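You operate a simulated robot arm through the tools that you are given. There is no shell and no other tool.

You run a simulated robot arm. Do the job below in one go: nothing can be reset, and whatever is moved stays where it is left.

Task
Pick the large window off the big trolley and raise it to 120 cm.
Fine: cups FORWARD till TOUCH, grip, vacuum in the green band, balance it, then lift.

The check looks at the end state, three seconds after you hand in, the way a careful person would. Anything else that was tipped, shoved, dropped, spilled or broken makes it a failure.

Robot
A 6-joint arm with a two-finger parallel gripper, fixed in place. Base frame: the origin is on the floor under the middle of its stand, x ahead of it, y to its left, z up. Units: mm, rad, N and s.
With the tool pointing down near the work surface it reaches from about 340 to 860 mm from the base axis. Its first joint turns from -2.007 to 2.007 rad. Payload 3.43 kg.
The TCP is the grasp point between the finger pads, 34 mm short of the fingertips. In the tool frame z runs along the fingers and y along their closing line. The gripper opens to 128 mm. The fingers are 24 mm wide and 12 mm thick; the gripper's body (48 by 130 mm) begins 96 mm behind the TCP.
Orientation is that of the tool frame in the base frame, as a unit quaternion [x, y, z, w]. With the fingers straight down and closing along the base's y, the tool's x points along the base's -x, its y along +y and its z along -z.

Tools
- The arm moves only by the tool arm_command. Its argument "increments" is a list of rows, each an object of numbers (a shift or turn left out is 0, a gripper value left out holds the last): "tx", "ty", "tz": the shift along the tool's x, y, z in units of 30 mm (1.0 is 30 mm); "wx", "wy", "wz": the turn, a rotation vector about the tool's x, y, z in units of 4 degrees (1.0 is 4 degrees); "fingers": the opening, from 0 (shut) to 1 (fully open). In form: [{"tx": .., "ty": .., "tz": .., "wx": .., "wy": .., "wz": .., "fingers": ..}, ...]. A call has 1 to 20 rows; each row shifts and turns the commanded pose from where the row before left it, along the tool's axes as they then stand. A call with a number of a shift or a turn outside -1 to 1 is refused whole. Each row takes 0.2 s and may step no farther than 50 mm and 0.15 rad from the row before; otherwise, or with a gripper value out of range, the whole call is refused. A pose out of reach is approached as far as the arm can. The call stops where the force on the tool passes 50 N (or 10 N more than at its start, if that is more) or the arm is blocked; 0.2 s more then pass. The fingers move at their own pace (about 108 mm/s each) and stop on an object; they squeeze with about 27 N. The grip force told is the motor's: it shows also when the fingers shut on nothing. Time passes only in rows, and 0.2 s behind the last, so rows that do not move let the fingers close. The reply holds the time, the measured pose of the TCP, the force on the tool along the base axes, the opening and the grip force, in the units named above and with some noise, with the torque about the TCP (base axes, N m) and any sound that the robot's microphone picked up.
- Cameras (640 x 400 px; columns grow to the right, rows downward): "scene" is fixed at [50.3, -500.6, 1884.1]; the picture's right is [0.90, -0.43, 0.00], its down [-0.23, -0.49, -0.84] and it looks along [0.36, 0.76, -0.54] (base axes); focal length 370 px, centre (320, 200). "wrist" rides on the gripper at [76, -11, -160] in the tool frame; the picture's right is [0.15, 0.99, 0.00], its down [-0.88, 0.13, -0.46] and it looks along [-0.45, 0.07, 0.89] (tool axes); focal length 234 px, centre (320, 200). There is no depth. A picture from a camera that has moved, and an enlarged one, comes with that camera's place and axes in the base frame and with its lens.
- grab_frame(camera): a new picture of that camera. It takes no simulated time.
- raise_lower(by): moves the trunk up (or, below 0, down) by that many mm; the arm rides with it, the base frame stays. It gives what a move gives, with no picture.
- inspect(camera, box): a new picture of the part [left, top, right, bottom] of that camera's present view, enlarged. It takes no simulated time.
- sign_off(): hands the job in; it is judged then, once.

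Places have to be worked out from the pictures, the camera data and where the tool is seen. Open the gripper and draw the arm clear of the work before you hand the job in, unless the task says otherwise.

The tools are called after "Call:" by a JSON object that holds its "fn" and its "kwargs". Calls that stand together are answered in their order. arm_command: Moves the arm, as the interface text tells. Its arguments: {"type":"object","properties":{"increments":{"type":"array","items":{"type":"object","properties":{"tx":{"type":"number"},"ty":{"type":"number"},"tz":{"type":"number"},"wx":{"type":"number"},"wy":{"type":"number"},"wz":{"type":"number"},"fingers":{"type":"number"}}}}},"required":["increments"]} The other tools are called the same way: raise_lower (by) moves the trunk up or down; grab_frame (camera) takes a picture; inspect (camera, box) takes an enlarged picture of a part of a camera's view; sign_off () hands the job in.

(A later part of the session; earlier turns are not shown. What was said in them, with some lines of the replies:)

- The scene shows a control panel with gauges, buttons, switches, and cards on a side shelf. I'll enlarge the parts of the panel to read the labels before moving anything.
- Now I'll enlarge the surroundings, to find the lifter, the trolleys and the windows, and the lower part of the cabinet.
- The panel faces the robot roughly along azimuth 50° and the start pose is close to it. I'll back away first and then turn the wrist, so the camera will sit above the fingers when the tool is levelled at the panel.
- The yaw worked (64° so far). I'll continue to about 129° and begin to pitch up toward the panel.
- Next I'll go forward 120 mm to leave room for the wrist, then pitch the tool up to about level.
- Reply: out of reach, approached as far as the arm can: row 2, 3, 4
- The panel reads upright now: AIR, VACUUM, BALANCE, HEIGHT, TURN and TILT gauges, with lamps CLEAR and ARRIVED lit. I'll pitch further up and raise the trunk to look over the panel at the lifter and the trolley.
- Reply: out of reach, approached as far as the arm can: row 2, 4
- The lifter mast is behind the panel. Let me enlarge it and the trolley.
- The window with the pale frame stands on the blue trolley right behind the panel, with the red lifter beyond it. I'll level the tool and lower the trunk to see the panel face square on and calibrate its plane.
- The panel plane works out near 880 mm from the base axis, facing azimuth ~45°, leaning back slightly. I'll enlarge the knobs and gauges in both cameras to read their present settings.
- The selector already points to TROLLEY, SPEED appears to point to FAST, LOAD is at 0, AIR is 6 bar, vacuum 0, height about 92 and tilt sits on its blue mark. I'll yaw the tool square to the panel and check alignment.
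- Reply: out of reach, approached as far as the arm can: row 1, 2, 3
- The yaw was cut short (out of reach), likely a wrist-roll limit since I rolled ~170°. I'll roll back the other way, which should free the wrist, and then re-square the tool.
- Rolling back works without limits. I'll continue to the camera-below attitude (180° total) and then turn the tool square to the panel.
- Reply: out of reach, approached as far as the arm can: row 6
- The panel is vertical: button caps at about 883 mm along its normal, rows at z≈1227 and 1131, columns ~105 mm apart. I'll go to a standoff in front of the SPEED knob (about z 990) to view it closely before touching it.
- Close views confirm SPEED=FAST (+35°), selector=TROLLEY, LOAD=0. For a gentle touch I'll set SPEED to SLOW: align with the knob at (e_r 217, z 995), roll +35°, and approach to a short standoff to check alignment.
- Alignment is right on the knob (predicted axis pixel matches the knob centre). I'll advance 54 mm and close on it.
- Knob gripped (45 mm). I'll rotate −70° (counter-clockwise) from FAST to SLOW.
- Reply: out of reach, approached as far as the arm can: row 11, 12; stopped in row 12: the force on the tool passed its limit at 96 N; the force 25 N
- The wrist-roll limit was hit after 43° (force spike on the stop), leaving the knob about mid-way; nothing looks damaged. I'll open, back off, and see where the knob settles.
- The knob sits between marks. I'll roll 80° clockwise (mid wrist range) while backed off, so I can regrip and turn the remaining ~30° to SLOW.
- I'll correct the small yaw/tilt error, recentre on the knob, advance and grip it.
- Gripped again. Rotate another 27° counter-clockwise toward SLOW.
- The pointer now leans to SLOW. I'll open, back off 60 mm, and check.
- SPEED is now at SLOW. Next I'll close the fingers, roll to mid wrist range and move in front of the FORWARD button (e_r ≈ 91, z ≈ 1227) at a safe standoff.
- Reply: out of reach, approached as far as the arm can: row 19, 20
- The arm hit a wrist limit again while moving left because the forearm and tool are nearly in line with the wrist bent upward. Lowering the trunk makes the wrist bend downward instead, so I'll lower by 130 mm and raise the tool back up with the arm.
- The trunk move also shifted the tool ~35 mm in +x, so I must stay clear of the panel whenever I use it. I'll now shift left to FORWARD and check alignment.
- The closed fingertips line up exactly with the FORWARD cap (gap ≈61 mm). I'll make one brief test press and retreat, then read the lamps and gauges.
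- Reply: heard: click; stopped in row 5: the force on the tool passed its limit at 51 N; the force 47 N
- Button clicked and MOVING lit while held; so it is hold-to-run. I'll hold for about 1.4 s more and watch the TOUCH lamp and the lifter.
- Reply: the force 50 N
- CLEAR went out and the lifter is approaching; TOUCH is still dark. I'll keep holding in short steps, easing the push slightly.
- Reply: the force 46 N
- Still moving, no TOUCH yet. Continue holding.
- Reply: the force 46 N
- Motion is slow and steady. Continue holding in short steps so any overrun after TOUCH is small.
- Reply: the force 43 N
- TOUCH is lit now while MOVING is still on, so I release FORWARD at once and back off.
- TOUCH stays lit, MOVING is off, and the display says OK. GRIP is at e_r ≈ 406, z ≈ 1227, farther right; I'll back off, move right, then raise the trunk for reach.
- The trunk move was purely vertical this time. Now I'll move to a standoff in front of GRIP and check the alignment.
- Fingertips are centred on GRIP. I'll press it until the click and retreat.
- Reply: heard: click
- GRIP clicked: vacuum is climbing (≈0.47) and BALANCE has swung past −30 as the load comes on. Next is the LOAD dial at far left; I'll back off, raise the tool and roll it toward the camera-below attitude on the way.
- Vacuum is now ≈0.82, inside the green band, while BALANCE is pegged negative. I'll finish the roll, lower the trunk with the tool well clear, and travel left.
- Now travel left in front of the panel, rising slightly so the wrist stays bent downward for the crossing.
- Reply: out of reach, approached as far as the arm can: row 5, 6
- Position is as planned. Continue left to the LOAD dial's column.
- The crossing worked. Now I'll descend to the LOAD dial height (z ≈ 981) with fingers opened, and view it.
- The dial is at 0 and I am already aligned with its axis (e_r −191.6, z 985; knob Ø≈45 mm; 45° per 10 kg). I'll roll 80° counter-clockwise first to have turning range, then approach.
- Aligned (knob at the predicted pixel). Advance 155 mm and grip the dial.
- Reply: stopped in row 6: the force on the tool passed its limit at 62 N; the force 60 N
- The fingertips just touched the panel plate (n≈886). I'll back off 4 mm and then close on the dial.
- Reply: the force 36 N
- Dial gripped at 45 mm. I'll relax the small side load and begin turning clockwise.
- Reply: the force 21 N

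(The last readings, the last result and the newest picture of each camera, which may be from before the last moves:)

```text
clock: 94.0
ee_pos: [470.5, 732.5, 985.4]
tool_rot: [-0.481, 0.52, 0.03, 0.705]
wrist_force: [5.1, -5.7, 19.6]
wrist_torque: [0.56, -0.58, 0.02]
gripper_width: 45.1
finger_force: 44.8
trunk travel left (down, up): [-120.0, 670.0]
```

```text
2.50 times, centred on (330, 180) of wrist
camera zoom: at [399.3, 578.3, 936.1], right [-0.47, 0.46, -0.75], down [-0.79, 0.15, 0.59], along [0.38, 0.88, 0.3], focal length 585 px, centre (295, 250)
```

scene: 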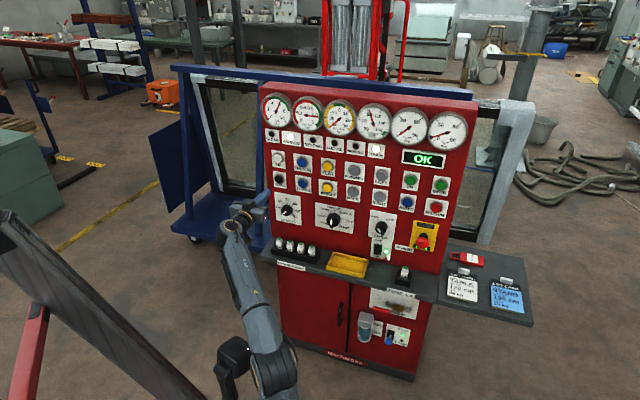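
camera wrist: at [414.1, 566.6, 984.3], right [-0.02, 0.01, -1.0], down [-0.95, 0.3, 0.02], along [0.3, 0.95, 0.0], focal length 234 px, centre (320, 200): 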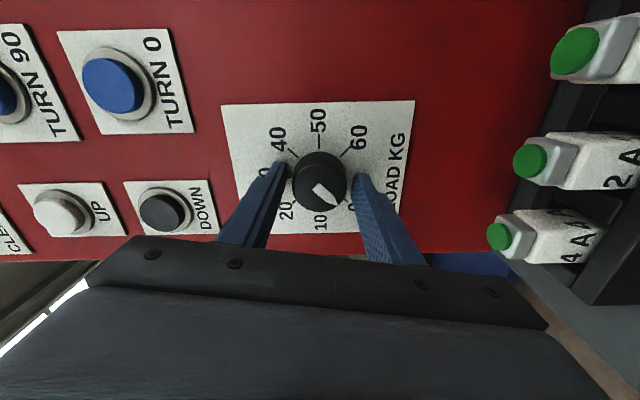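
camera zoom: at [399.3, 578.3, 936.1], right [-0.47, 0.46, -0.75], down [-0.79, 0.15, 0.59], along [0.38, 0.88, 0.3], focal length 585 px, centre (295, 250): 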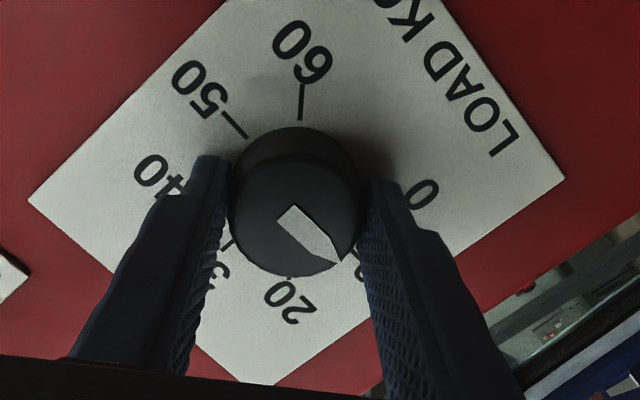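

The dial follows (≈9–10 kg). Continue clockwise 80°.

Call:
{"fn": "arm_command", "kwargs": {"increments": [{"wz": 1}, {"wz": 1}, {"wz": 1}, {"wz": 1}, {"wz": 1}, {"wz": 1}, {"wz": 1}, {"wz": 1}, {"wz": 1}, {"wz": 1}, {"wz": 1}, {"wz": 1}, {"wz": 1}, {"wz": 1}, {"wz": 1}, {"wz": 1}, {"wz": 1}, {"wz": 1}, {"wz": 1}, {"wz": 1}]}}

Call:
{"fn": "inspect", "kwargs": {"camera": "scene", "box": [255, 85, 475, 215]}}

Call:
{"fn": "inspect", "kwargs": {"camera": "wrist", "box": [220, 100, 440, 260]}}

```text
clock: 98.2
ee_pos: [470.8, 732.2, 986.1]
tool_rot: [-0.035, 0.708, 0.477, 0.52]
wrist_force: [6.5, -13.7, 22.1]
wrist_torque: [0.53, -0.51, -0.36]
gripper_width: 45.1
finger_force: 45.0
trunk travel left (down, up): [-120.0, 670.0]
```

```text
2.91 times, centred on (365, 150) of scene
camera zoom: at [50.3, -500.6, 1884.1], right [0.9, -0.43, 0.0], down [-0.23, -0.49, -0.84], along [0.36, 0.76, -0.54], focal length 1077 px, centre (189, 346)
```

zoom: 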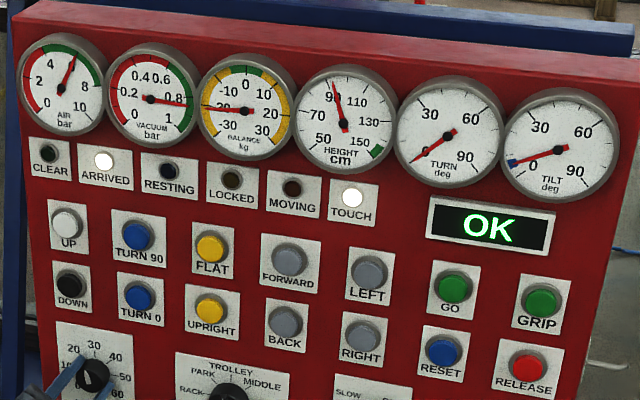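

```text
2.50 times, centred on (330, 180) of wrist
camera zoom: at [330.4, 646.4, 920.9], right [-0.61, 0.6, 0.52], down [0.01, -0.65, 0.76], along [0.8, 0.47, 0.38], focal length 585 px, centre (295, 250)
```

zoom: 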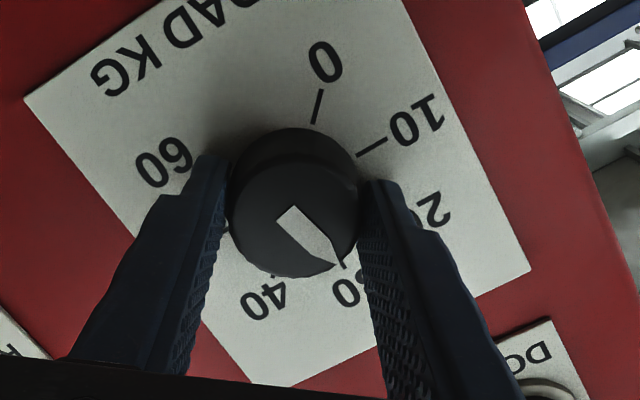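

BALANCE now reads about −20 with the dial near 27–28, so the load is about 48 kg (as on the white card). I'll regrip: open around the dial, roll back counter-clockwise, and grip again.

Call:
{"fn": "arm_command", "kwargs": {"increments": [{"fingers": 0.5}, {}, {"wz": -1}, {"wz": -1}, {"wz": -1}, {"wz": -1}, {"wz": -1}, {"wz": -1}, {"wz": -1}, {"wz": -1}, {"wz": -1}, {"wz": -1}, {"wz": -1}, {"wz": -1}, {"wz": -1}, {"wz": -1}, {"wz": -1}, {"wz": -1}, {"wz": -1}, {"wz": -1}]}}

Call:
{"fn": "inspect", "kwargs": {"camera": "wrist", "box": [220, 100, 440, 260]}}

Call:
{"fn": "inspect", "kwargs": {"camera": "scene", "box": [255, 85, 365, 154]}}

```text
clock: 102.4
ee_pos: [470.2, 734.0, 982.6]
tool_rot: [-0.445, 0.553, 0.078, 0.7]
wrist_force: [0.9, -0.5, 0.9]
wrist_torque: [0.02, -0.03, 0.02]
gripper_width: 64.2
finger_force: 0.0
trunk travel left (down, up): [-120.0, 670.0]
```

```text
2.50 times, centred on (330, 180) of wrist
camera zoom: at [394.4, 584.3, 926.8], right [-0.54, 0.53, -0.65], down [-0.73, 0.09, 0.68], along [0.42, 0.84, 0.34], focal length 585 px, centre (295, 250)
```

zoom: 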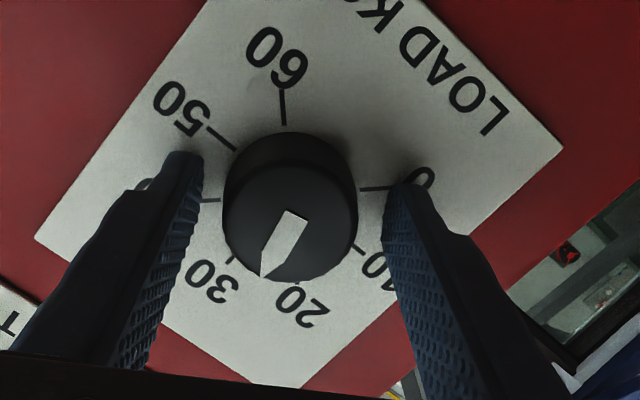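

```text
5.80 times, centred on (310, 120) of scene
camera zoom: at [50.3, -500.6, 1884.1], right [0.9, -0.43, 0.0], down [-0.23, -0.49, -0.84], along [0.36, 0.76, -0.54], focal length 2147 px, centre (378, 667)
```

zoom: 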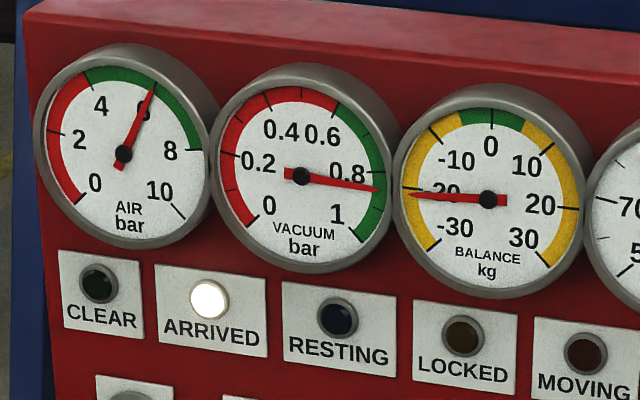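

Balance reads about −20.5. I'll recentre by 2.5 mm, roll back a bit more, grip, and start turning clockwise again.

Call:
{"fn": "arm_command", "kwargs": {"increments": [{"tx": -0.07, "ty": -0.045}, {"wz": -1}, {"wz": -1}, {"wz": -1}, {"wz": -1}, {"wz": -1}, {"wz": -1}, {"fingers": 0}, {}, {}, {"wz": 1}, {"wz": 1}, {"wz": 1}, {"wz": 1}, {"wz": 1}, {"wz": 1}, {"wz": 1}, {"wz": 1}, {"wz": 1}, {"wz": 1}]}}

Call:
{"fn": "inspect", "kwargs": {"camera": "scene", "box": [255, 85, 365, 154]}}

Call:
{"fn": "inspect", "kwargs": {"camera": "wrist", "box": [220, 100, 440, 260]}}

```text
clock: 106.6
ee_pos: [471.3, 732.9, 986.9]
tool_rot: [-0.364, 0.609, 0.177, 0.682]
wrist_force: [5.5, -1.9, 1.9]
wrist_torque: [-0.08, 0.1, -0.23]
gripper_width: 45.4
finger_force: 44.6
trunk travel left (down, up): [-120.0, 670.0]
```

```text
5.80 times, centred on (310, 120) of scene
camera zoom: at [50.3, -500.6, 1884.1], right [0.9, -0.43, 0.0], down [-0.23, -0.49, -0.84], along [0.36, 0.76, -0.54], focal length 2147 px, centre (378, 667)
```

zoom: 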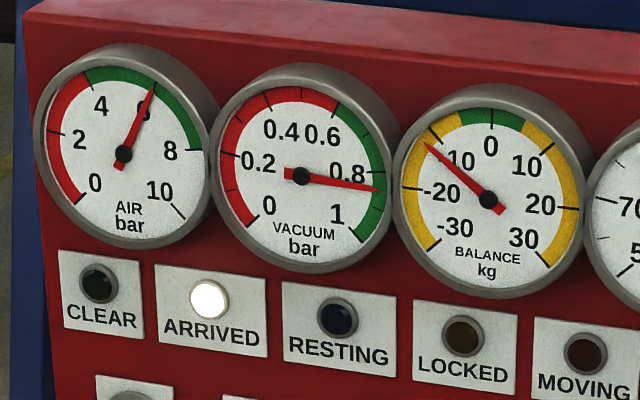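

```text
2.50 times, centred on (330, 180) of wrist
camera zoom: at [381.8, 597.0, 918.3], right [-0.65, 0.64, -0.42], down [-0.58, -0.06, 0.81], along [0.49, 0.77, 0.41], focal length 585 px, centre (295, 250)
```

zoom: 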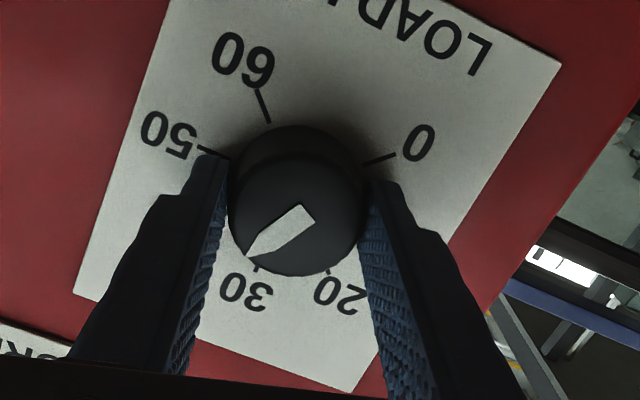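

Balance is about −11.6. Another 52° clockwise should bring it to zero.

Call:
{"fn": "arm_command", "kwargs": {"increments": [{"wz": 1}, {"wz": 1}, {"wz": 1}, {"wz": 1}, {"wz": 1}, {"wz": 1}, {"wz": 1}, {"wz": 1}, {"wz": 1}, {"wz": 1}, {"wz": 1}, {"wz": 1}, {"wz": 0.8}, {}]}}

Call:
{"fn": "inspect", "kwargs": {"camera": "scene", "box": [255, 85, 365, 154]}}

Call:
{"fn": "inspect", "kwargs": {"camera": "wrist", "box": [220, 100, 440, 260]}}

```text
clock: 109.6
ee_pos: [472.2, 733.6, 987.5]
tool_rot: [-0.064, 0.707, 0.454, 0.539]
wrist_force: [10.0, -33.6, -7.8]
wrist_torque: [-0.39, 0.36, -0.86]
gripper_width: 45.6
finger_force: 45.2
trunk travel left (down, up): [-120.0, 670.0]
```

```text
5.80 times, centred on (310, 120) of scene
camera zoom: at [50.3, -500.6, 1884.1], right [0.9, -0.43, 0.0], down [-0.23, -0.49, -0.84], along [0.36, 0.76, -0.54], focal length 2147 px, centre (378, 667)
```

zoom: 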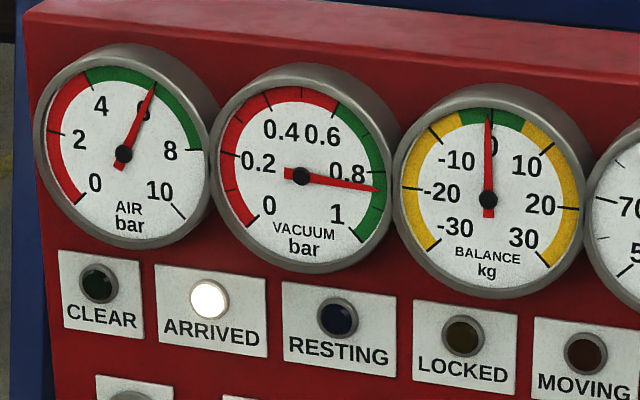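

```text
2.50 times, centred on (330, 180) of wrist
camera zoom: at [335.2, 643.2, 919.3], right [-0.63, 0.63, 0.45], down [-0.04, -0.6, 0.8], along [0.77, 0.49, 0.4], focal length 585 px, centre (295, 250)
```

zoom: 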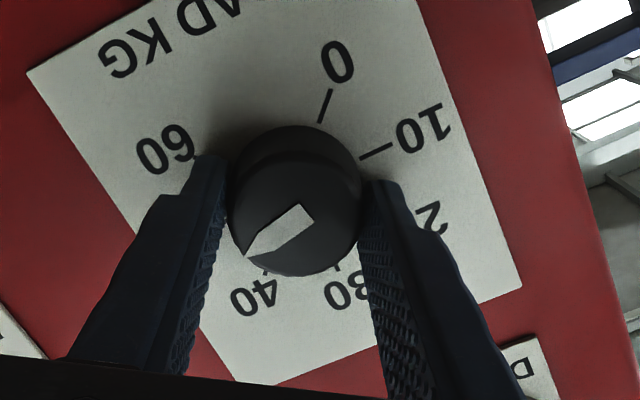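

Balance is at about −0.6, in the green. A touch more (≈2.5°) centres it; then I release the dial and back off.

Call:
{"fn": "arm_command", "kwargs": {"increments": [{"wz": 0.6}, {}, {"fingers": 0.5}, {}, {"tz": -1}, {"tz": -1}, {"tz": -1}]}}

Call:
{"fn": "inspect", "kwargs": {"camera": "scene", "box": [255, 85, 365, 154]}}

Call:
{"fn": "inspect", "kwargs": {"camera": "scene", "box": [255, 85, 475, 215]}}

Call:
{"fn": "grab_frame", "kwargs": {"camera": "wrist"}}

```text
clock: 111.2
ee_pos: [406.1, 670.5, 987.1]
tool_rot: [-0.051, 0.708, 0.465, 0.529]
wrist_force: [0.5, -0.1, -0.5]
wrist_torque: [0.0, -0.02, -0.02]
gripper_width: 64.0
finger_force: 0.0
trunk travel left (down, up): [-120.0, 670.0]
```

```text
5.80 times, centred on (310, 120) of scene
camera zoom: at [50.3, -500.6, 1884.1], right [0.9, -0.43, 0.0], down [-0.23, -0.49, -0.84], along [0.36, 0.76, -0.54], focal length 2147 px, centre (378, 667)
```

zoom: 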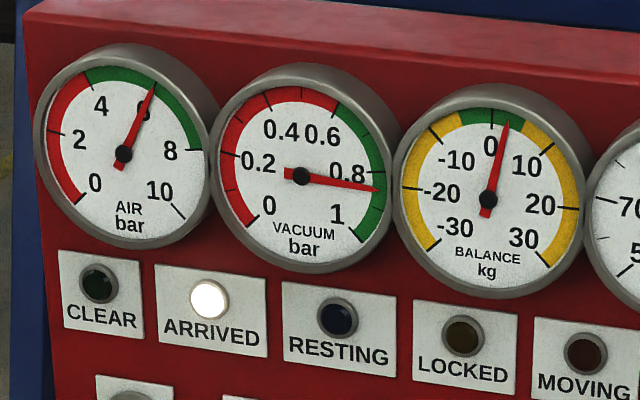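

```text
2.91 times, centred on (365, 150) of scene
camera zoom: at [50.3, -500.6, 1884.1], right [0.9, -0.43, 0.0], down [-0.23, -0.49, -0.84], along [0.36, 0.76, -0.54], focal length 1077 px, centre (189, 346)
```

zoom: 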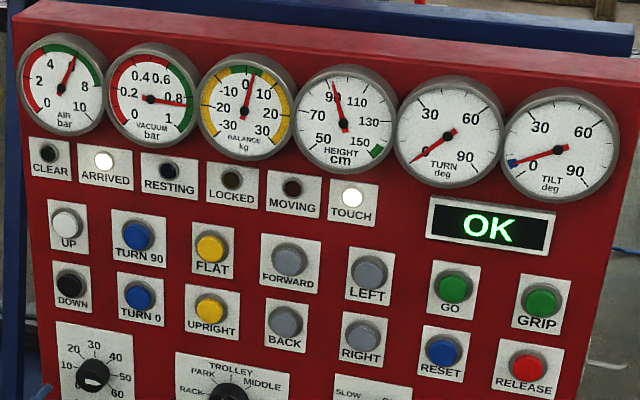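

```text
taken
camera wrist: at [267.3, 581.6, 920.9], right [-0.62, 0.62, 0.48], down [-0.01, -0.62, 0.78], along [0.78, 0.48, 0.39], focal length 234 px, centre (320, 200)
```

wrist: 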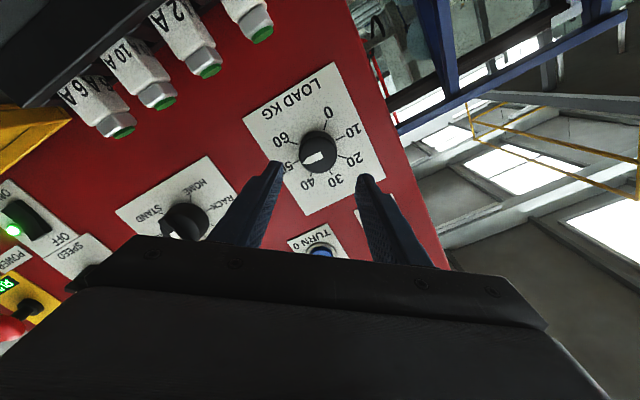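

Releasing nudged the dial: balance is now about +2.5 (still green). I'd like it nearer zero, so I'll regrip better centred and turn back slightly.

Call:
{"fn": "arm_command", "kwargs": {"increments": [{"tx": -0.073, "ty": -0.058}, {"tz": 1}, {"tz": 1}, {"tz": 1}, {}, {"fingers": 0.42}, {"fingers": 0.38}, {"fingers": 0}, {}, {}]}}

Call:
{"fn": "inspect", "kwargs": {"camera": "scene", "box": [255, 85, 365, 154]}}

```text
clock: 113.4
ee_pos: [471.9, 732.9, 987.2]
tool_rot: [-0.05, 0.708, 0.464, 0.529]
wrist_force: [0.9, 2.5, 0.3]
wrist_torque: [0.02, -0.03, 0.0]
gripper_width: 44.8
finger_force: 44.7
trunk travel left (down, up): [-120.0, 670.0]
```

```text
5.80 times, centred on (310, 120) of scene
camera zoom: at [50.3, -500.6, 1884.1], right [0.9, -0.43, 0.0], down [-0.23, -0.49, -0.84], along [0.36, 0.76, -0.54], focal length 2147 px, centre (378, 667)
```

zoom: 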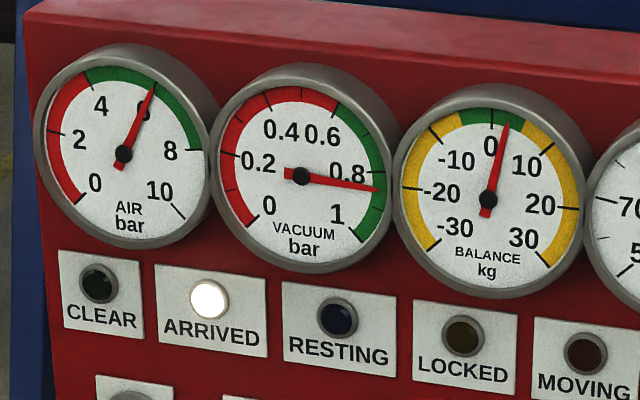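

Grip is now well centred (side force ≈ 0) and the gauge unchanged at about +2.5. Turn back ≈11° counter-clockwise and read again.

Call:
{"fn": "arm_command", "kwargs": {"increments": [{"wz": -1}, {"wz": -1}, {"wz": -0.7}, {}, {}]}}

Call:
{"fn": "inspect", "kwargs": {"camera": "scene", "box": [255, 85, 365, 154]}}

```text
clock: 114.6
ee_pos: [472.0, 733.0, 987.2]
tool_rot: [-0.117, 0.7, 0.412, 0.571]
wrist_force: [3.8, 20.3, 9.2]
wrist_torque: [0.24, -0.19, 0.46]
gripper_width: 44.7
finger_force: 45.5
trunk travel left (down, up): [-120.0, 670.0]
```

```text
5.80 times, centred on (310, 120) of scene
camera zoom: at [50.3, -500.6, 1884.1], right [0.9, -0.43, 0.0], down [-0.23, -0.49, -0.84], along [0.36, 0.76, -0.54], focal length 2147 px, centre (378, 667)
```

zoom: 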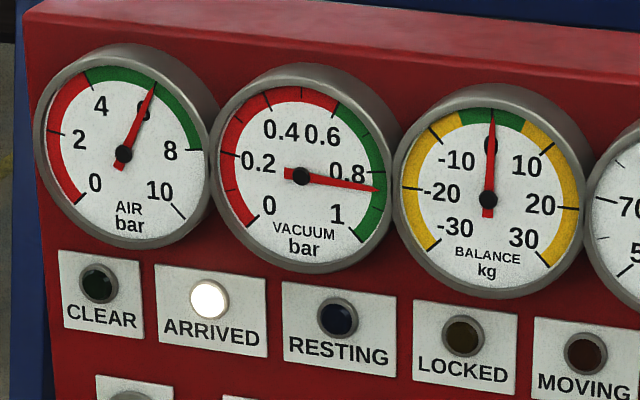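

Balance reads 0. I'll relax the residual side force a little, then open gently and check that it stays.

Call:
{"fn": "arm_command", "kwargs": {"increments": [{"tx": -0.005, "ty": 0.021, "tz": 0.027}, {}, {"fingers": 0.38}, {"fingers": 0.5}, {}, {"tz": -0.5}]}}

Call:
{"fn": "inspect", "kwargs": {"camera": "scene", "box": [255, 85, 365, 154]}}

```text
clock: 116.0
ee_pos: [461.9, 721.9, 988.7]
tool_rot: [-0.117, 0.7, 0.413, 0.571]
wrist_force: [0.1, -0.4, -0.9]
wrist_torque: [0.05, 0.0, 0.02]
gripper_width: 64.2
finger_force: 0.1
trunk travel left (down, up): [-120.0, 670.0]
```

```text
5.80 times, centred on (310, 120) of scene
camera zoom: at [50.3, -500.6, 1884.1], right [0.9, -0.43, 0.0], down [-0.23, -0.49, -0.84], along [0.36, 0.76, -0.54], focal length 2147 px, centre (378, 667)
```

zoom: 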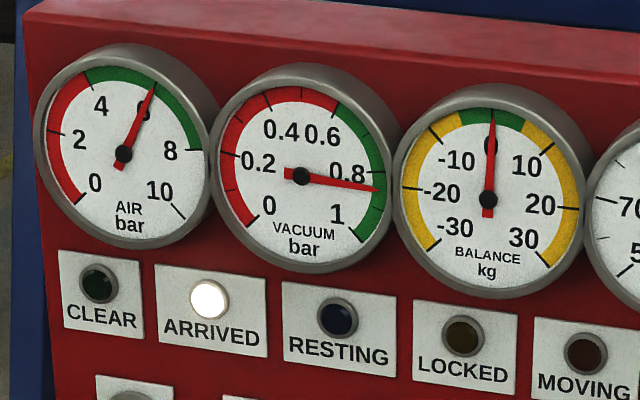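

Balance holds at 0. Now I'll back off, close the fingers, straighten the roll, and raise the trunk 238 mm to bring the tool to the UP button's height.

Call:
{"fn": "arm_command", "kwargs": {"increments": [{"tz": -1}, {"tz": -1, "fingers": 0}, {"tz": -0.6}, {"wz": -1}, {"wz": -1}, {"wz": -1}, {"wz": -1}, {"wz": -1}, {"wz": -1}, {"wz": -0.6}]}}

Call:
{"fn": "raise_lower", "kwargs": {"by": 238}}

Call:
{"fn": "grab_frame", "kwargs": {"camera": "wrist"}}

Call:
{"fn": "grab_frame", "kwargs": {"camera": "scene"}}

```text
clock: 118.2
ee_pos: [406.8, 666.7, 988.3]
tool_rot: [-0.273, 0.655, 0.271, 0.65]
wrist_force: [0.4, -0.6, -0.3]
wrist_torque: [-0.01, 0.02, 0.01]
gripper_width: 0.0
finger_force: 27.1
trunk travel left (down, up): [-120.0, 670.0]
```

```text
clock: 120.7
ee_pos: [408.6, 667.1, 1226.2]
tool_rot: [-0.273, 0.654, 0.272, 0.651]
wrist_force: [-0.1, -0.5, 1.2]
wrist_torque: [0.01, 0.01, 0.02]
gripper_width: 0.0
finger_force: 27.3
trunk travel left (down, up): [-358.0, 432.0]
```

```text
taken
camera wrist: at [303.4, 544.8, 1151.8], right [-0.7, 0.69, -0.15], down [-0.41, -0.23, 0.88], along [0.58, 0.68, 0.44], focal length 234 px, centre (320, 200)
```

wrist: 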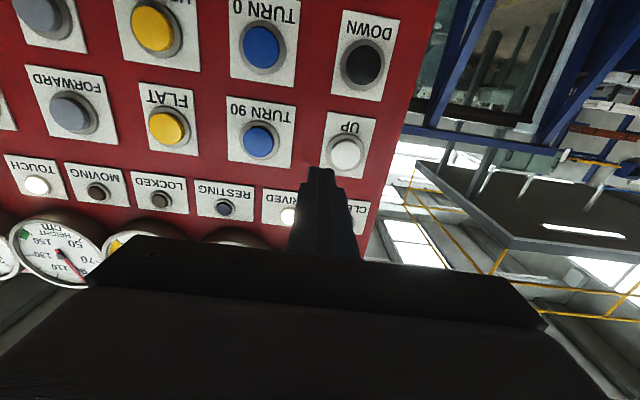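

```text
taken
```

scene: 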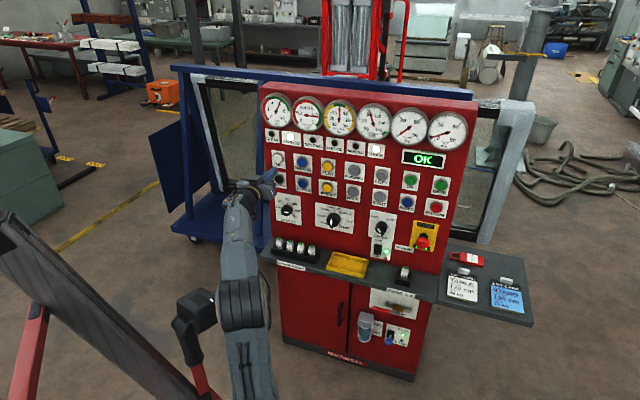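

The UP button is ~33 mm to the left. I'll shift left and verify alignment.

Call:
{"fn": "arm_command", "kwargs": {"increments": [{"ty": 0.56, "tx": -0.04}, {"ty": 0.56, "tx": -0.04}]}}

Call:
{"fn": "grab_frame", "kwargs": {"camera": "wrist"}}

Call:
{"fn": "inspect", "kwargs": {"camera": "scene", "box": [255, 85, 475, 215]}}

```text
clock: 121.3
ee_pos: [383.2, 690.6, 1230.1]
tool_rot: [-0.273, 0.654, 0.272, 0.651]
wrist_force: [0.4, -0.3, 0.3]
wrist_torque: [-0.03, -0.03, 0.0]
gripper_width: 0.1
finger_force: 26.7
trunk travel left (down, up): [-358.0, 432.0]
```

```text
taken
camera wrist: at [279.5, 568.4, 1155.1], right [-0.7, 0.69, -0.15], down [-0.41, -0.23, 0.88], along [0.58, 0.68, 0.44], focal length 234 px, centre (320, 200)
```

wrist: 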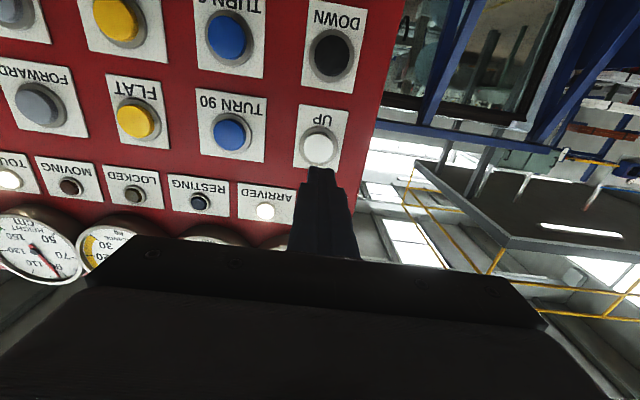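

```text
2.91 times, centred on (365, 150) of scene
camera zoom: at [50.3, -500.6, 1884.1], right [0.9, -0.43, 0.0], down [-0.23, -0.49, -0.84], along [0.36, 0.76, -0.54], focal length 1077 px, centre (189, 346)
```

zoom: 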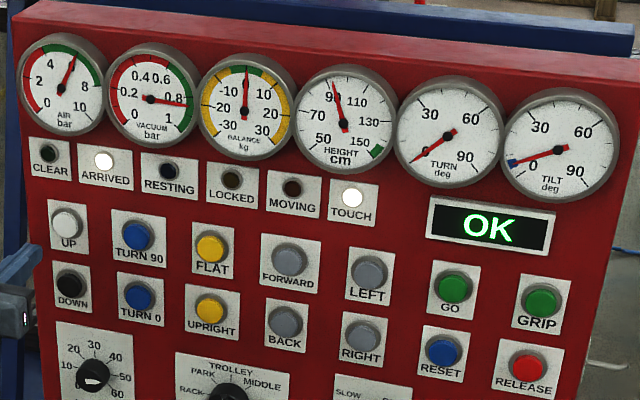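

Aligned with UP. All conditions are met: TOUCH on, vacuum ≈0.83 in green, balance 0, display OK. I'll press and hold UP briefly and watch the height gauge.

Call:
{"fn": "arm_command", "kwargs": {"increments": [{"tz": 1}, {"tz": 1}, {"tz": 0.9}, {"tz": 0.22}, {}]}}

Call:
{"fn": "inspect", "kwargs": {"camera": "scene", "box": [255, 85, 475, 215]}}

Call:
{"fn": "inspect", "kwargs": {"camera": "scene", "box": [350, 95, 414, 135]}}

```text
clock: 122.5
ee_pos: [448.1, 756.6, 1230.2]
tool_rot: [-0.275, 0.655, 0.273, 0.649]
wrist_force: [-30.8, -36.9, -9.9]
wrist_torque: [0.11, 0.36, -0.21]
gripper_width: 0.0
finger_force: 27.2
trunk travel left (down, up): [-358.0, 432.0]
heard: click
```

```text
2.91 times, centred on (365, 150) of scene
camera zoom: at [50.3, -500.6, 1884.1], right [0.9, -0.43, 0.0], down [-0.23, -0.49, -0.84], along [0.36, 0.76, -0.54], focal length 1077 px, centre (189, 346)
```

zoom: 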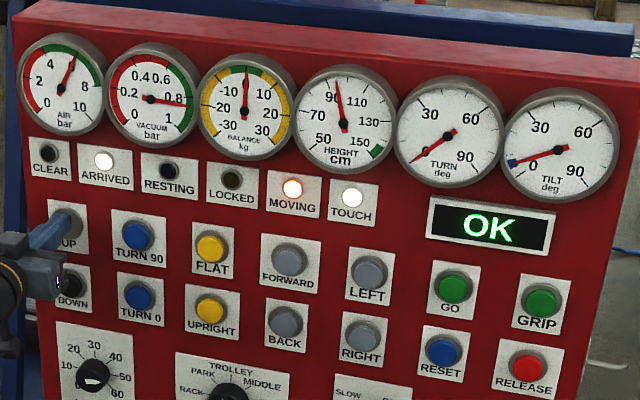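

```text
10.00 times, centred on (382, 115) of scene
camera zoom: at [50.3, -500.6, 1884.1], right [0.9, -0.43, 0.0], down [-0.23, -0.49, -0.84], along [0.36, 0.76, -0.54], focal length 3703 px, centre (-300, 1050)
```

zoom: 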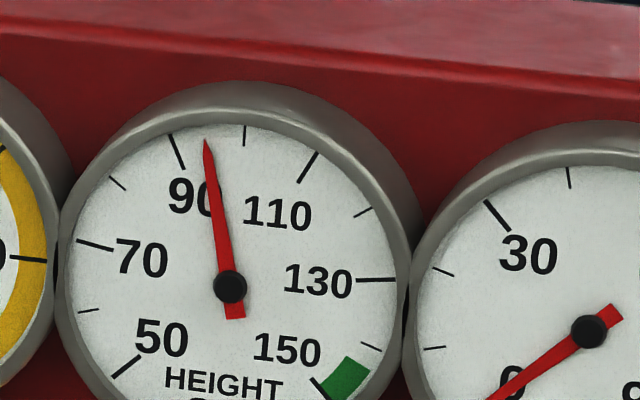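

UP works: MOVING lit, height ≈94.7, balance and vacuum steady, display OK. Keep holding in short intervals to measure the rate.

Call:
{"fn": "arm_command", "kwargs": {"increments": [{"tz": -0.02}, {}, {}, {}]}}

Call:
{"fn": "inspect", "kwargs": {"camera": "scene", "box": [350, 95, 414, 135]}}

Call:
{"fn": "grab_frame", "kwargs": {"camera": "scene"}}

Call:
{"fn": "inspect", "kwargs": {"camera": "scene", "box": [255, 85, 475, 215]}}

```text
clock: 123.5
ee_pos: [446.9, 756.2, 1229.9]
tool_rot: [-0.274, 0.654, 0.272, 0.65]
wrist_force: [-31.6, -31.5, -7.6]
wrist_torque: [-0.06, 0.07, -0.07]
gripper_width: 0.1
finger_force: 27.0
trunk travel left (down, up): [-358.0, 432.0]
```

```text
10.00 times, centred on (382, 115) of scene
camera zoom: at [50.3, -500.6, 1884.1], right [0.9, -0.43, 0.0], down [-0.23, -0.49, -0.84], along [0.36, 0.76, -0.54], focal length 3703 px, centre (-300, 1050)
```

zoom: 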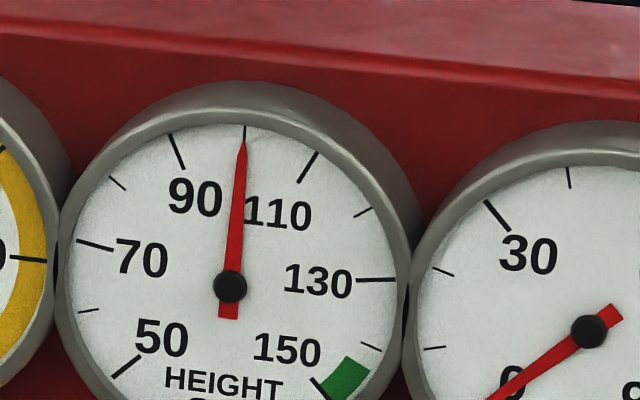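

```text
taken
```

scene: 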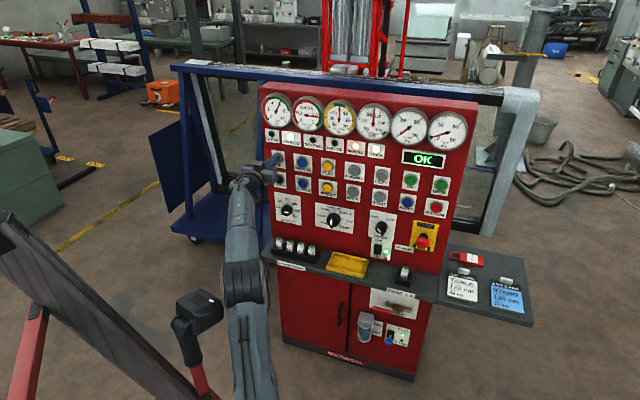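

```text
2.91 times, centred on (365, 150) of scene
camera zoom: at [50.3, -500.6, 1884.1], right [0.9, -0.43, 0.0], down [-0.23, -0.49, -0.84], along [0.36, 0.76, -0.54], focal length 1077 px, centre (189, 346)
```

zoom: 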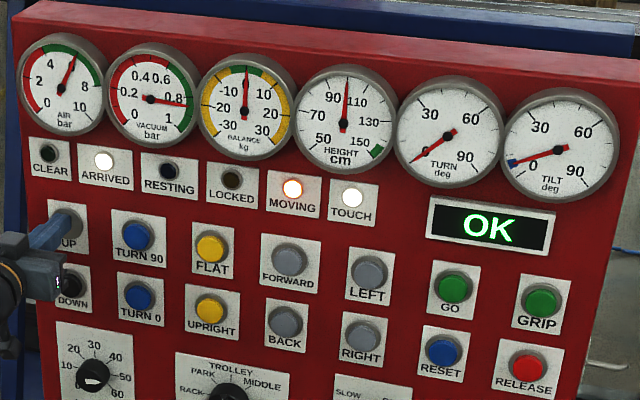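

Height 100 after 1.0 s more, so about 5.3 cm/s; the window rises cleanly with OK shown. Hold about 2.4 s more, then recheck.

Call:
{"fn": "arm_command", "kwargs": {"increments": [{}, {}, {}, {}, {}, {}, {}, {}, {}, {}, {}]}}

Call:
{"fn": "inspect", "kwargs": {"camera": "scene", "box": [350, 95, 414, 135]}}

Call:
{"fn": "inspect", "kwargs": {"camera": "scene", "box": [255, 85, 475, 215]}}

```text
clock: 125.9
ee_pos: [448.3, 756.4, 1231.1]
tool_rot: [-0.274, 0.654, 0.272, 0.65]
wrist_force: [-32.5, -29.2, -2.5]
wrist_torque: [0.0, -0.01, 0.0]
gripper_width: 0.0
finger_force: 26.7
trunk travel left (down, up): [-358.0, 432.0]
```

```text
10.00 times, centred on (382, 115) of scene
camera zoom: at [50.3, -500.6, 1884.1], right [0.9, -0.43, 0.0], down [-0.23, -0.49, -0.84], along [0.36, 0.76, -0.54], focal length 3703 px, centre (-300, 1050)
```

zoom: 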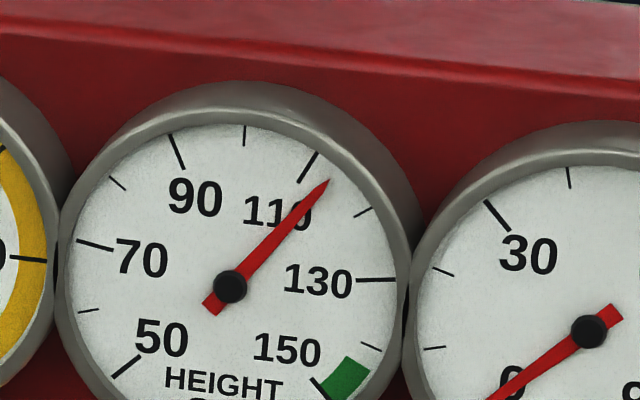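

```text
2.91 times, centred on (365, 150) of scene
camera zoom: at [50.3, -500.6, 1884.1], right [0.9, -0.43, 0.0], down [-0.23, -0.49, -0.84], along [0.36, 0.76, -0.54], focal length 1077 px, centre (189, 346)
```

zoom: 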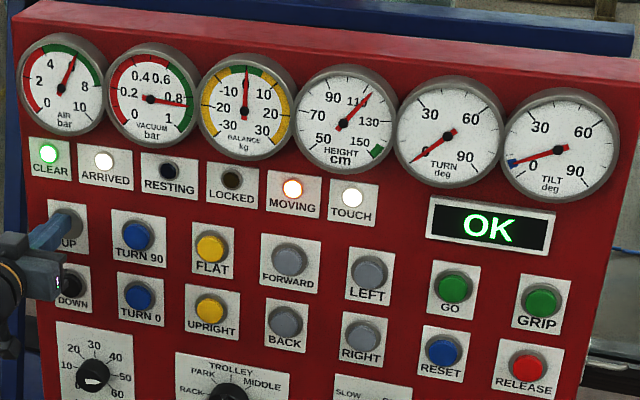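

CLEAR came on and height is ≈113.4 (≈5.6 cm/s). Hold about 0.8 s more, then fine-tune.

Call:
{"fn": "arm_command", "kwargs": {"increments": [{}, {}, {}]}}

Call:
{"fn": "inspect", "kwargs": {"camera": "scene", "box": [350, 95, 414, 135]}}

```text
clock: 126.7
ee_pos: [447.4, 756.0, 1230.7]
tool_rot: [-0.274, 0.654, 0.272, 0.651]
wrist_force: [-32.7, -28.6, -1.6]
wrist_torque: [0.07, -0.09, 0.04]
gripper_width: 0.0
finger_force: 26.4
trunk travel left (down, up): [-358.0, 432.0]
```

```text
10.00 times, centred on (382, 115) of scene
camera zoom: at [50.3, -500.6, 1884.1], right [0.9, -0.43, 0.0], down [-0.23, -0.49, -0.84], along [0.36, 0.76, -0.54], focal length 3703 px, centre (-300, 1050)
```

zoom: 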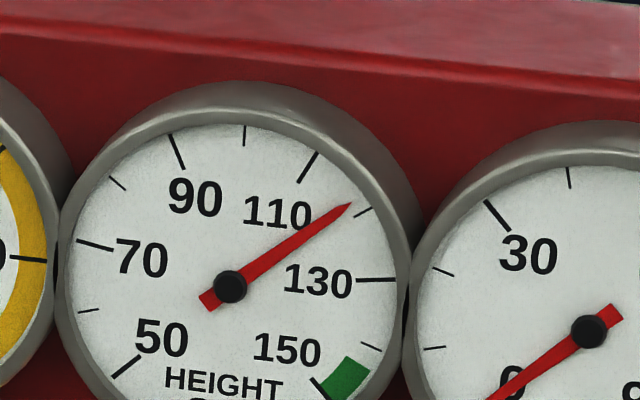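

Height ≈118.2. One more 0.2 s of hold plus the release lag should land near 120; then retreat.

Call:
{"fn": "arm_command", "kwargs": {"increments": [{}, {"tz": -1}, {"tz": -1}, {"tz": -1}]}}

Call:
{"fn": "inspect", "kwargs": {"camera": "scene", "box": [350, 95, 414, 135]}}

Call:
{"fn": "inspect", "kwargs": {"camera": "scene", "box": [255, 85, 475, 215]}}

Call:
{"fn": "grab_frame", "kwargs": {"camera": "scene"}}

```text
clock: 127.7
ee_pos: [384.5, 694.2, 1228.3]
tool_rot: [-0.274, 0.655, 0.271, 0.65]
wrist_force: [1.1, -0.4, 0.3]
wrist_torque: [0.05, -0.02, -0.04]
gripper_width: 0.1
finger_force: 26.9
trunk travel left (down, up): [-358.0, 432.0]
```

```text
10.00 times, centred on (382, 115) of scene
camera zoom: at [50.3, -500.6, 1884.1], right [0.9, -0.43, 0.0], down [-0.23, -0.49, -0.84], along [0.36, 0.76, -0.54], focal length 3703 px, centre (-300, 1050)
```

zoom: 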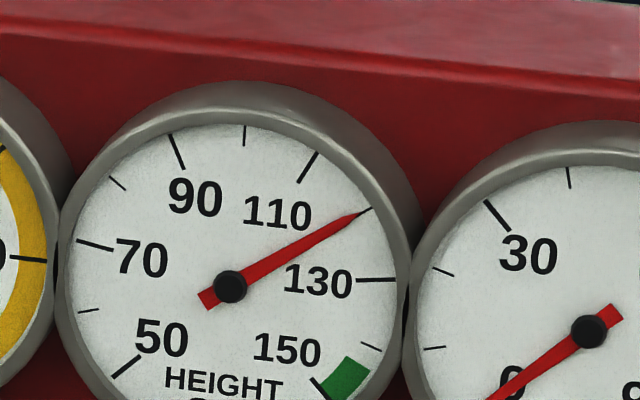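

```text
2.91 times, centred on (365, 150) of scene
camera zoom: at [50.3, -500.6, 1884.1], right [0.9, -0.43, 0.0], down [-0.23, -0.49, -0.84], along [0.36, 0.76, -0.54], focal length 1077 px, centre (189, 346)
```

zoom: 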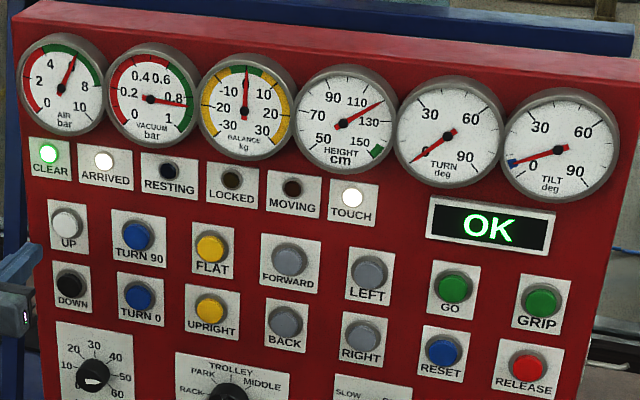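

```text
taken
```

scene: 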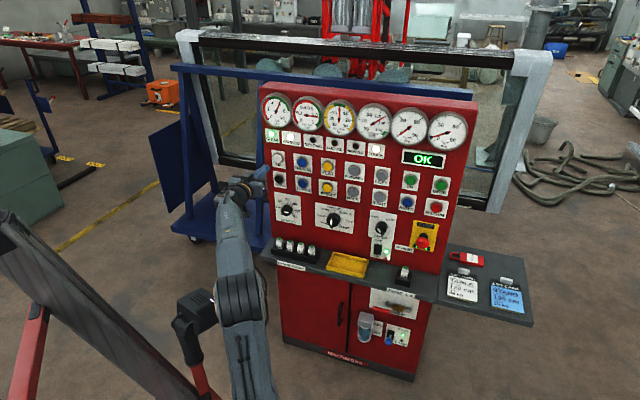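

The needle is exactly on the 120 tick, MOVING is off, vacuum and balance are in the green, and the window hangs on the cups. I'll open the gripper and draw the arm clear.

Call:
{"fn": "arm_command", "kwargs": {"increments": [{"tz": -1, "fingers": 1}, {"tz": -1}, {"tz": -1}, {"tz": -1}, {"tz": -1}, {}, {}, {}, {}, {}]}}

Call:
{"fn": "inspect", "kwargs": {"camera": "scene", "box": [350, 95, 414, 135]}}

Call:
{"fn": "inspect", "kwargs": {"camera": "scene", "box": [255, 85, 475, 215]}}

Call:
{"fn": "grab_frame", "kwargs": {"camera": "scene"}}

Call:
{"fn": "grab_frame", "kwargs": {"camera": "wrist"}}

```text
clock: 129.9
ee_pos: [280.6, 586.3, 1228.6]
tool_rot: [-0.274, 0.655, 0.271, 0.65]
wrist_force: [0.3, 0.1, -0.1]
wrist_torque: [0.01, -0.01, 0.0]
gripper_width: 128.2
finger_force: 0.1
trunk travel left (down, up): [-358.0, 432.0]
```

```text
10.00 times, centred on (382, 115) of scene
camera zoom: at [50.3, -500.6, 1884.1], right [0.9, -0.43, 0.0], down [-0.23, -0.49, -0.84], along [0.36, 0.76, -0.54], focal length 3703 px, centre (-300, 1050)
```

zoom: 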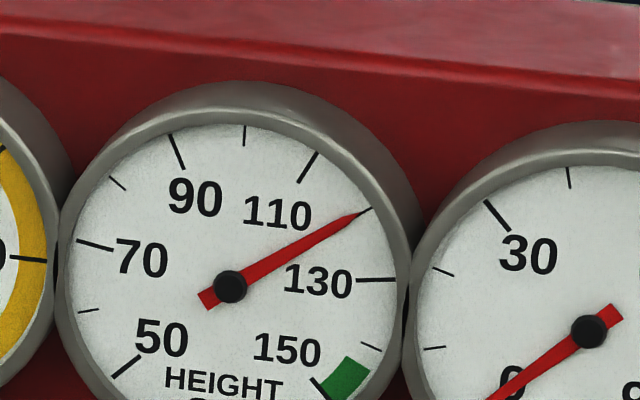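

```text
2.91 times, centred on (365, 150) of scene
camera zoom: at [50.3, -500.6, 1884.1], right [0.9, -0.43, 0.0], down [-0.23, -0.49, -0.84], along [0.36, 0.76, -0.54], focal length 1077 px, centre (189, 346)
```

zoom: 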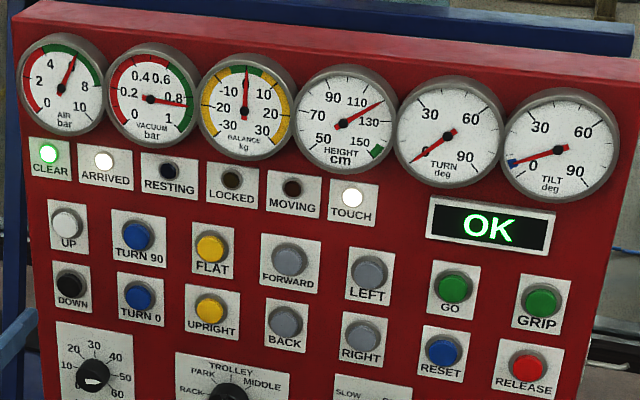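

```text
taken
```

scene: 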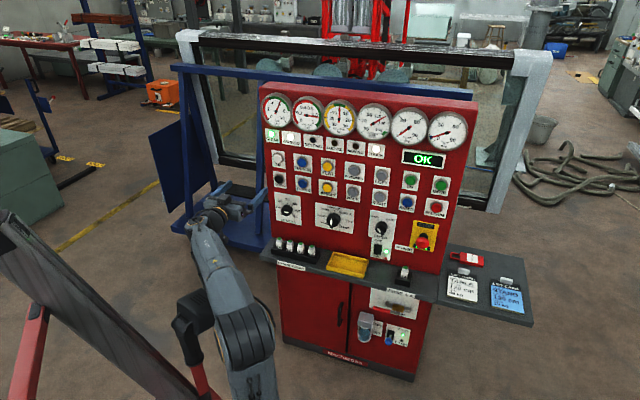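

```text
taken
camera wrist: at [176.3, 464.4, 1154.9], right [-0.7, 0.69, -0.15], down [-0.41, -0.23, 0.88], along [0.58, 0.68, 0.44], focal length 234 px, centre (320, 200)
```

wrist: 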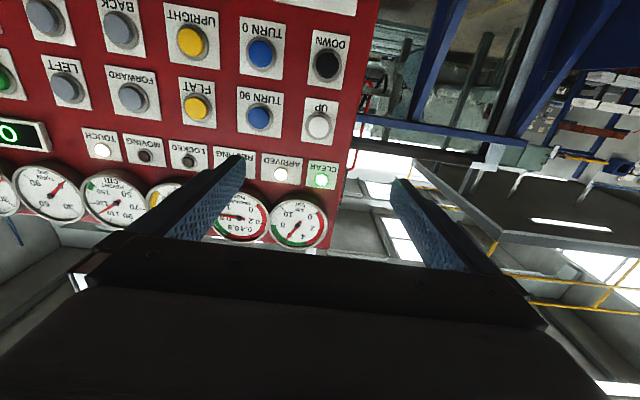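

After two seconds height still reads 120, CLEAR and OK are lit, vacuum (≈0.83) and balance (0) are in their green bands, the trolley is undisturbed, and the open gripper is well clear. I hand the job in.

Call:
{"fn": "sign_off", "kwargs": {}}

```text
The job is handed in.
```

The large window is off the big trolley and hanging on the lifter's cups at 120 cm. The height had held steady for about two seconds when I handed the job in.

- **Approach:** I turned SPEED from FAST to SLOW, then held FORWARD until the TOUCH lamp lit. SPEED is still at SLOW.
- **Grip:** The vacuum rose to about 0.83 bar, inside the green band, and stayed there.
- **Balance:** I set the LOAD dial to about 48 kg, which brought the balance gauge to 0.
- **Lift:** I held UP until the height gauge reached 120. CLEAR is lit and the display says OK.

Two contacts went over the arm's 50 N limit. One was a brief 96 N spike on the SPEED knob when the wrist reached its roll limit. The other was about 62 N when the fingertips touched the plate around the LOAD dial. I saw no damage from either.

Nothing else looked disturbed in the last pictures. The gripper is open and the arm is clear of the panel.
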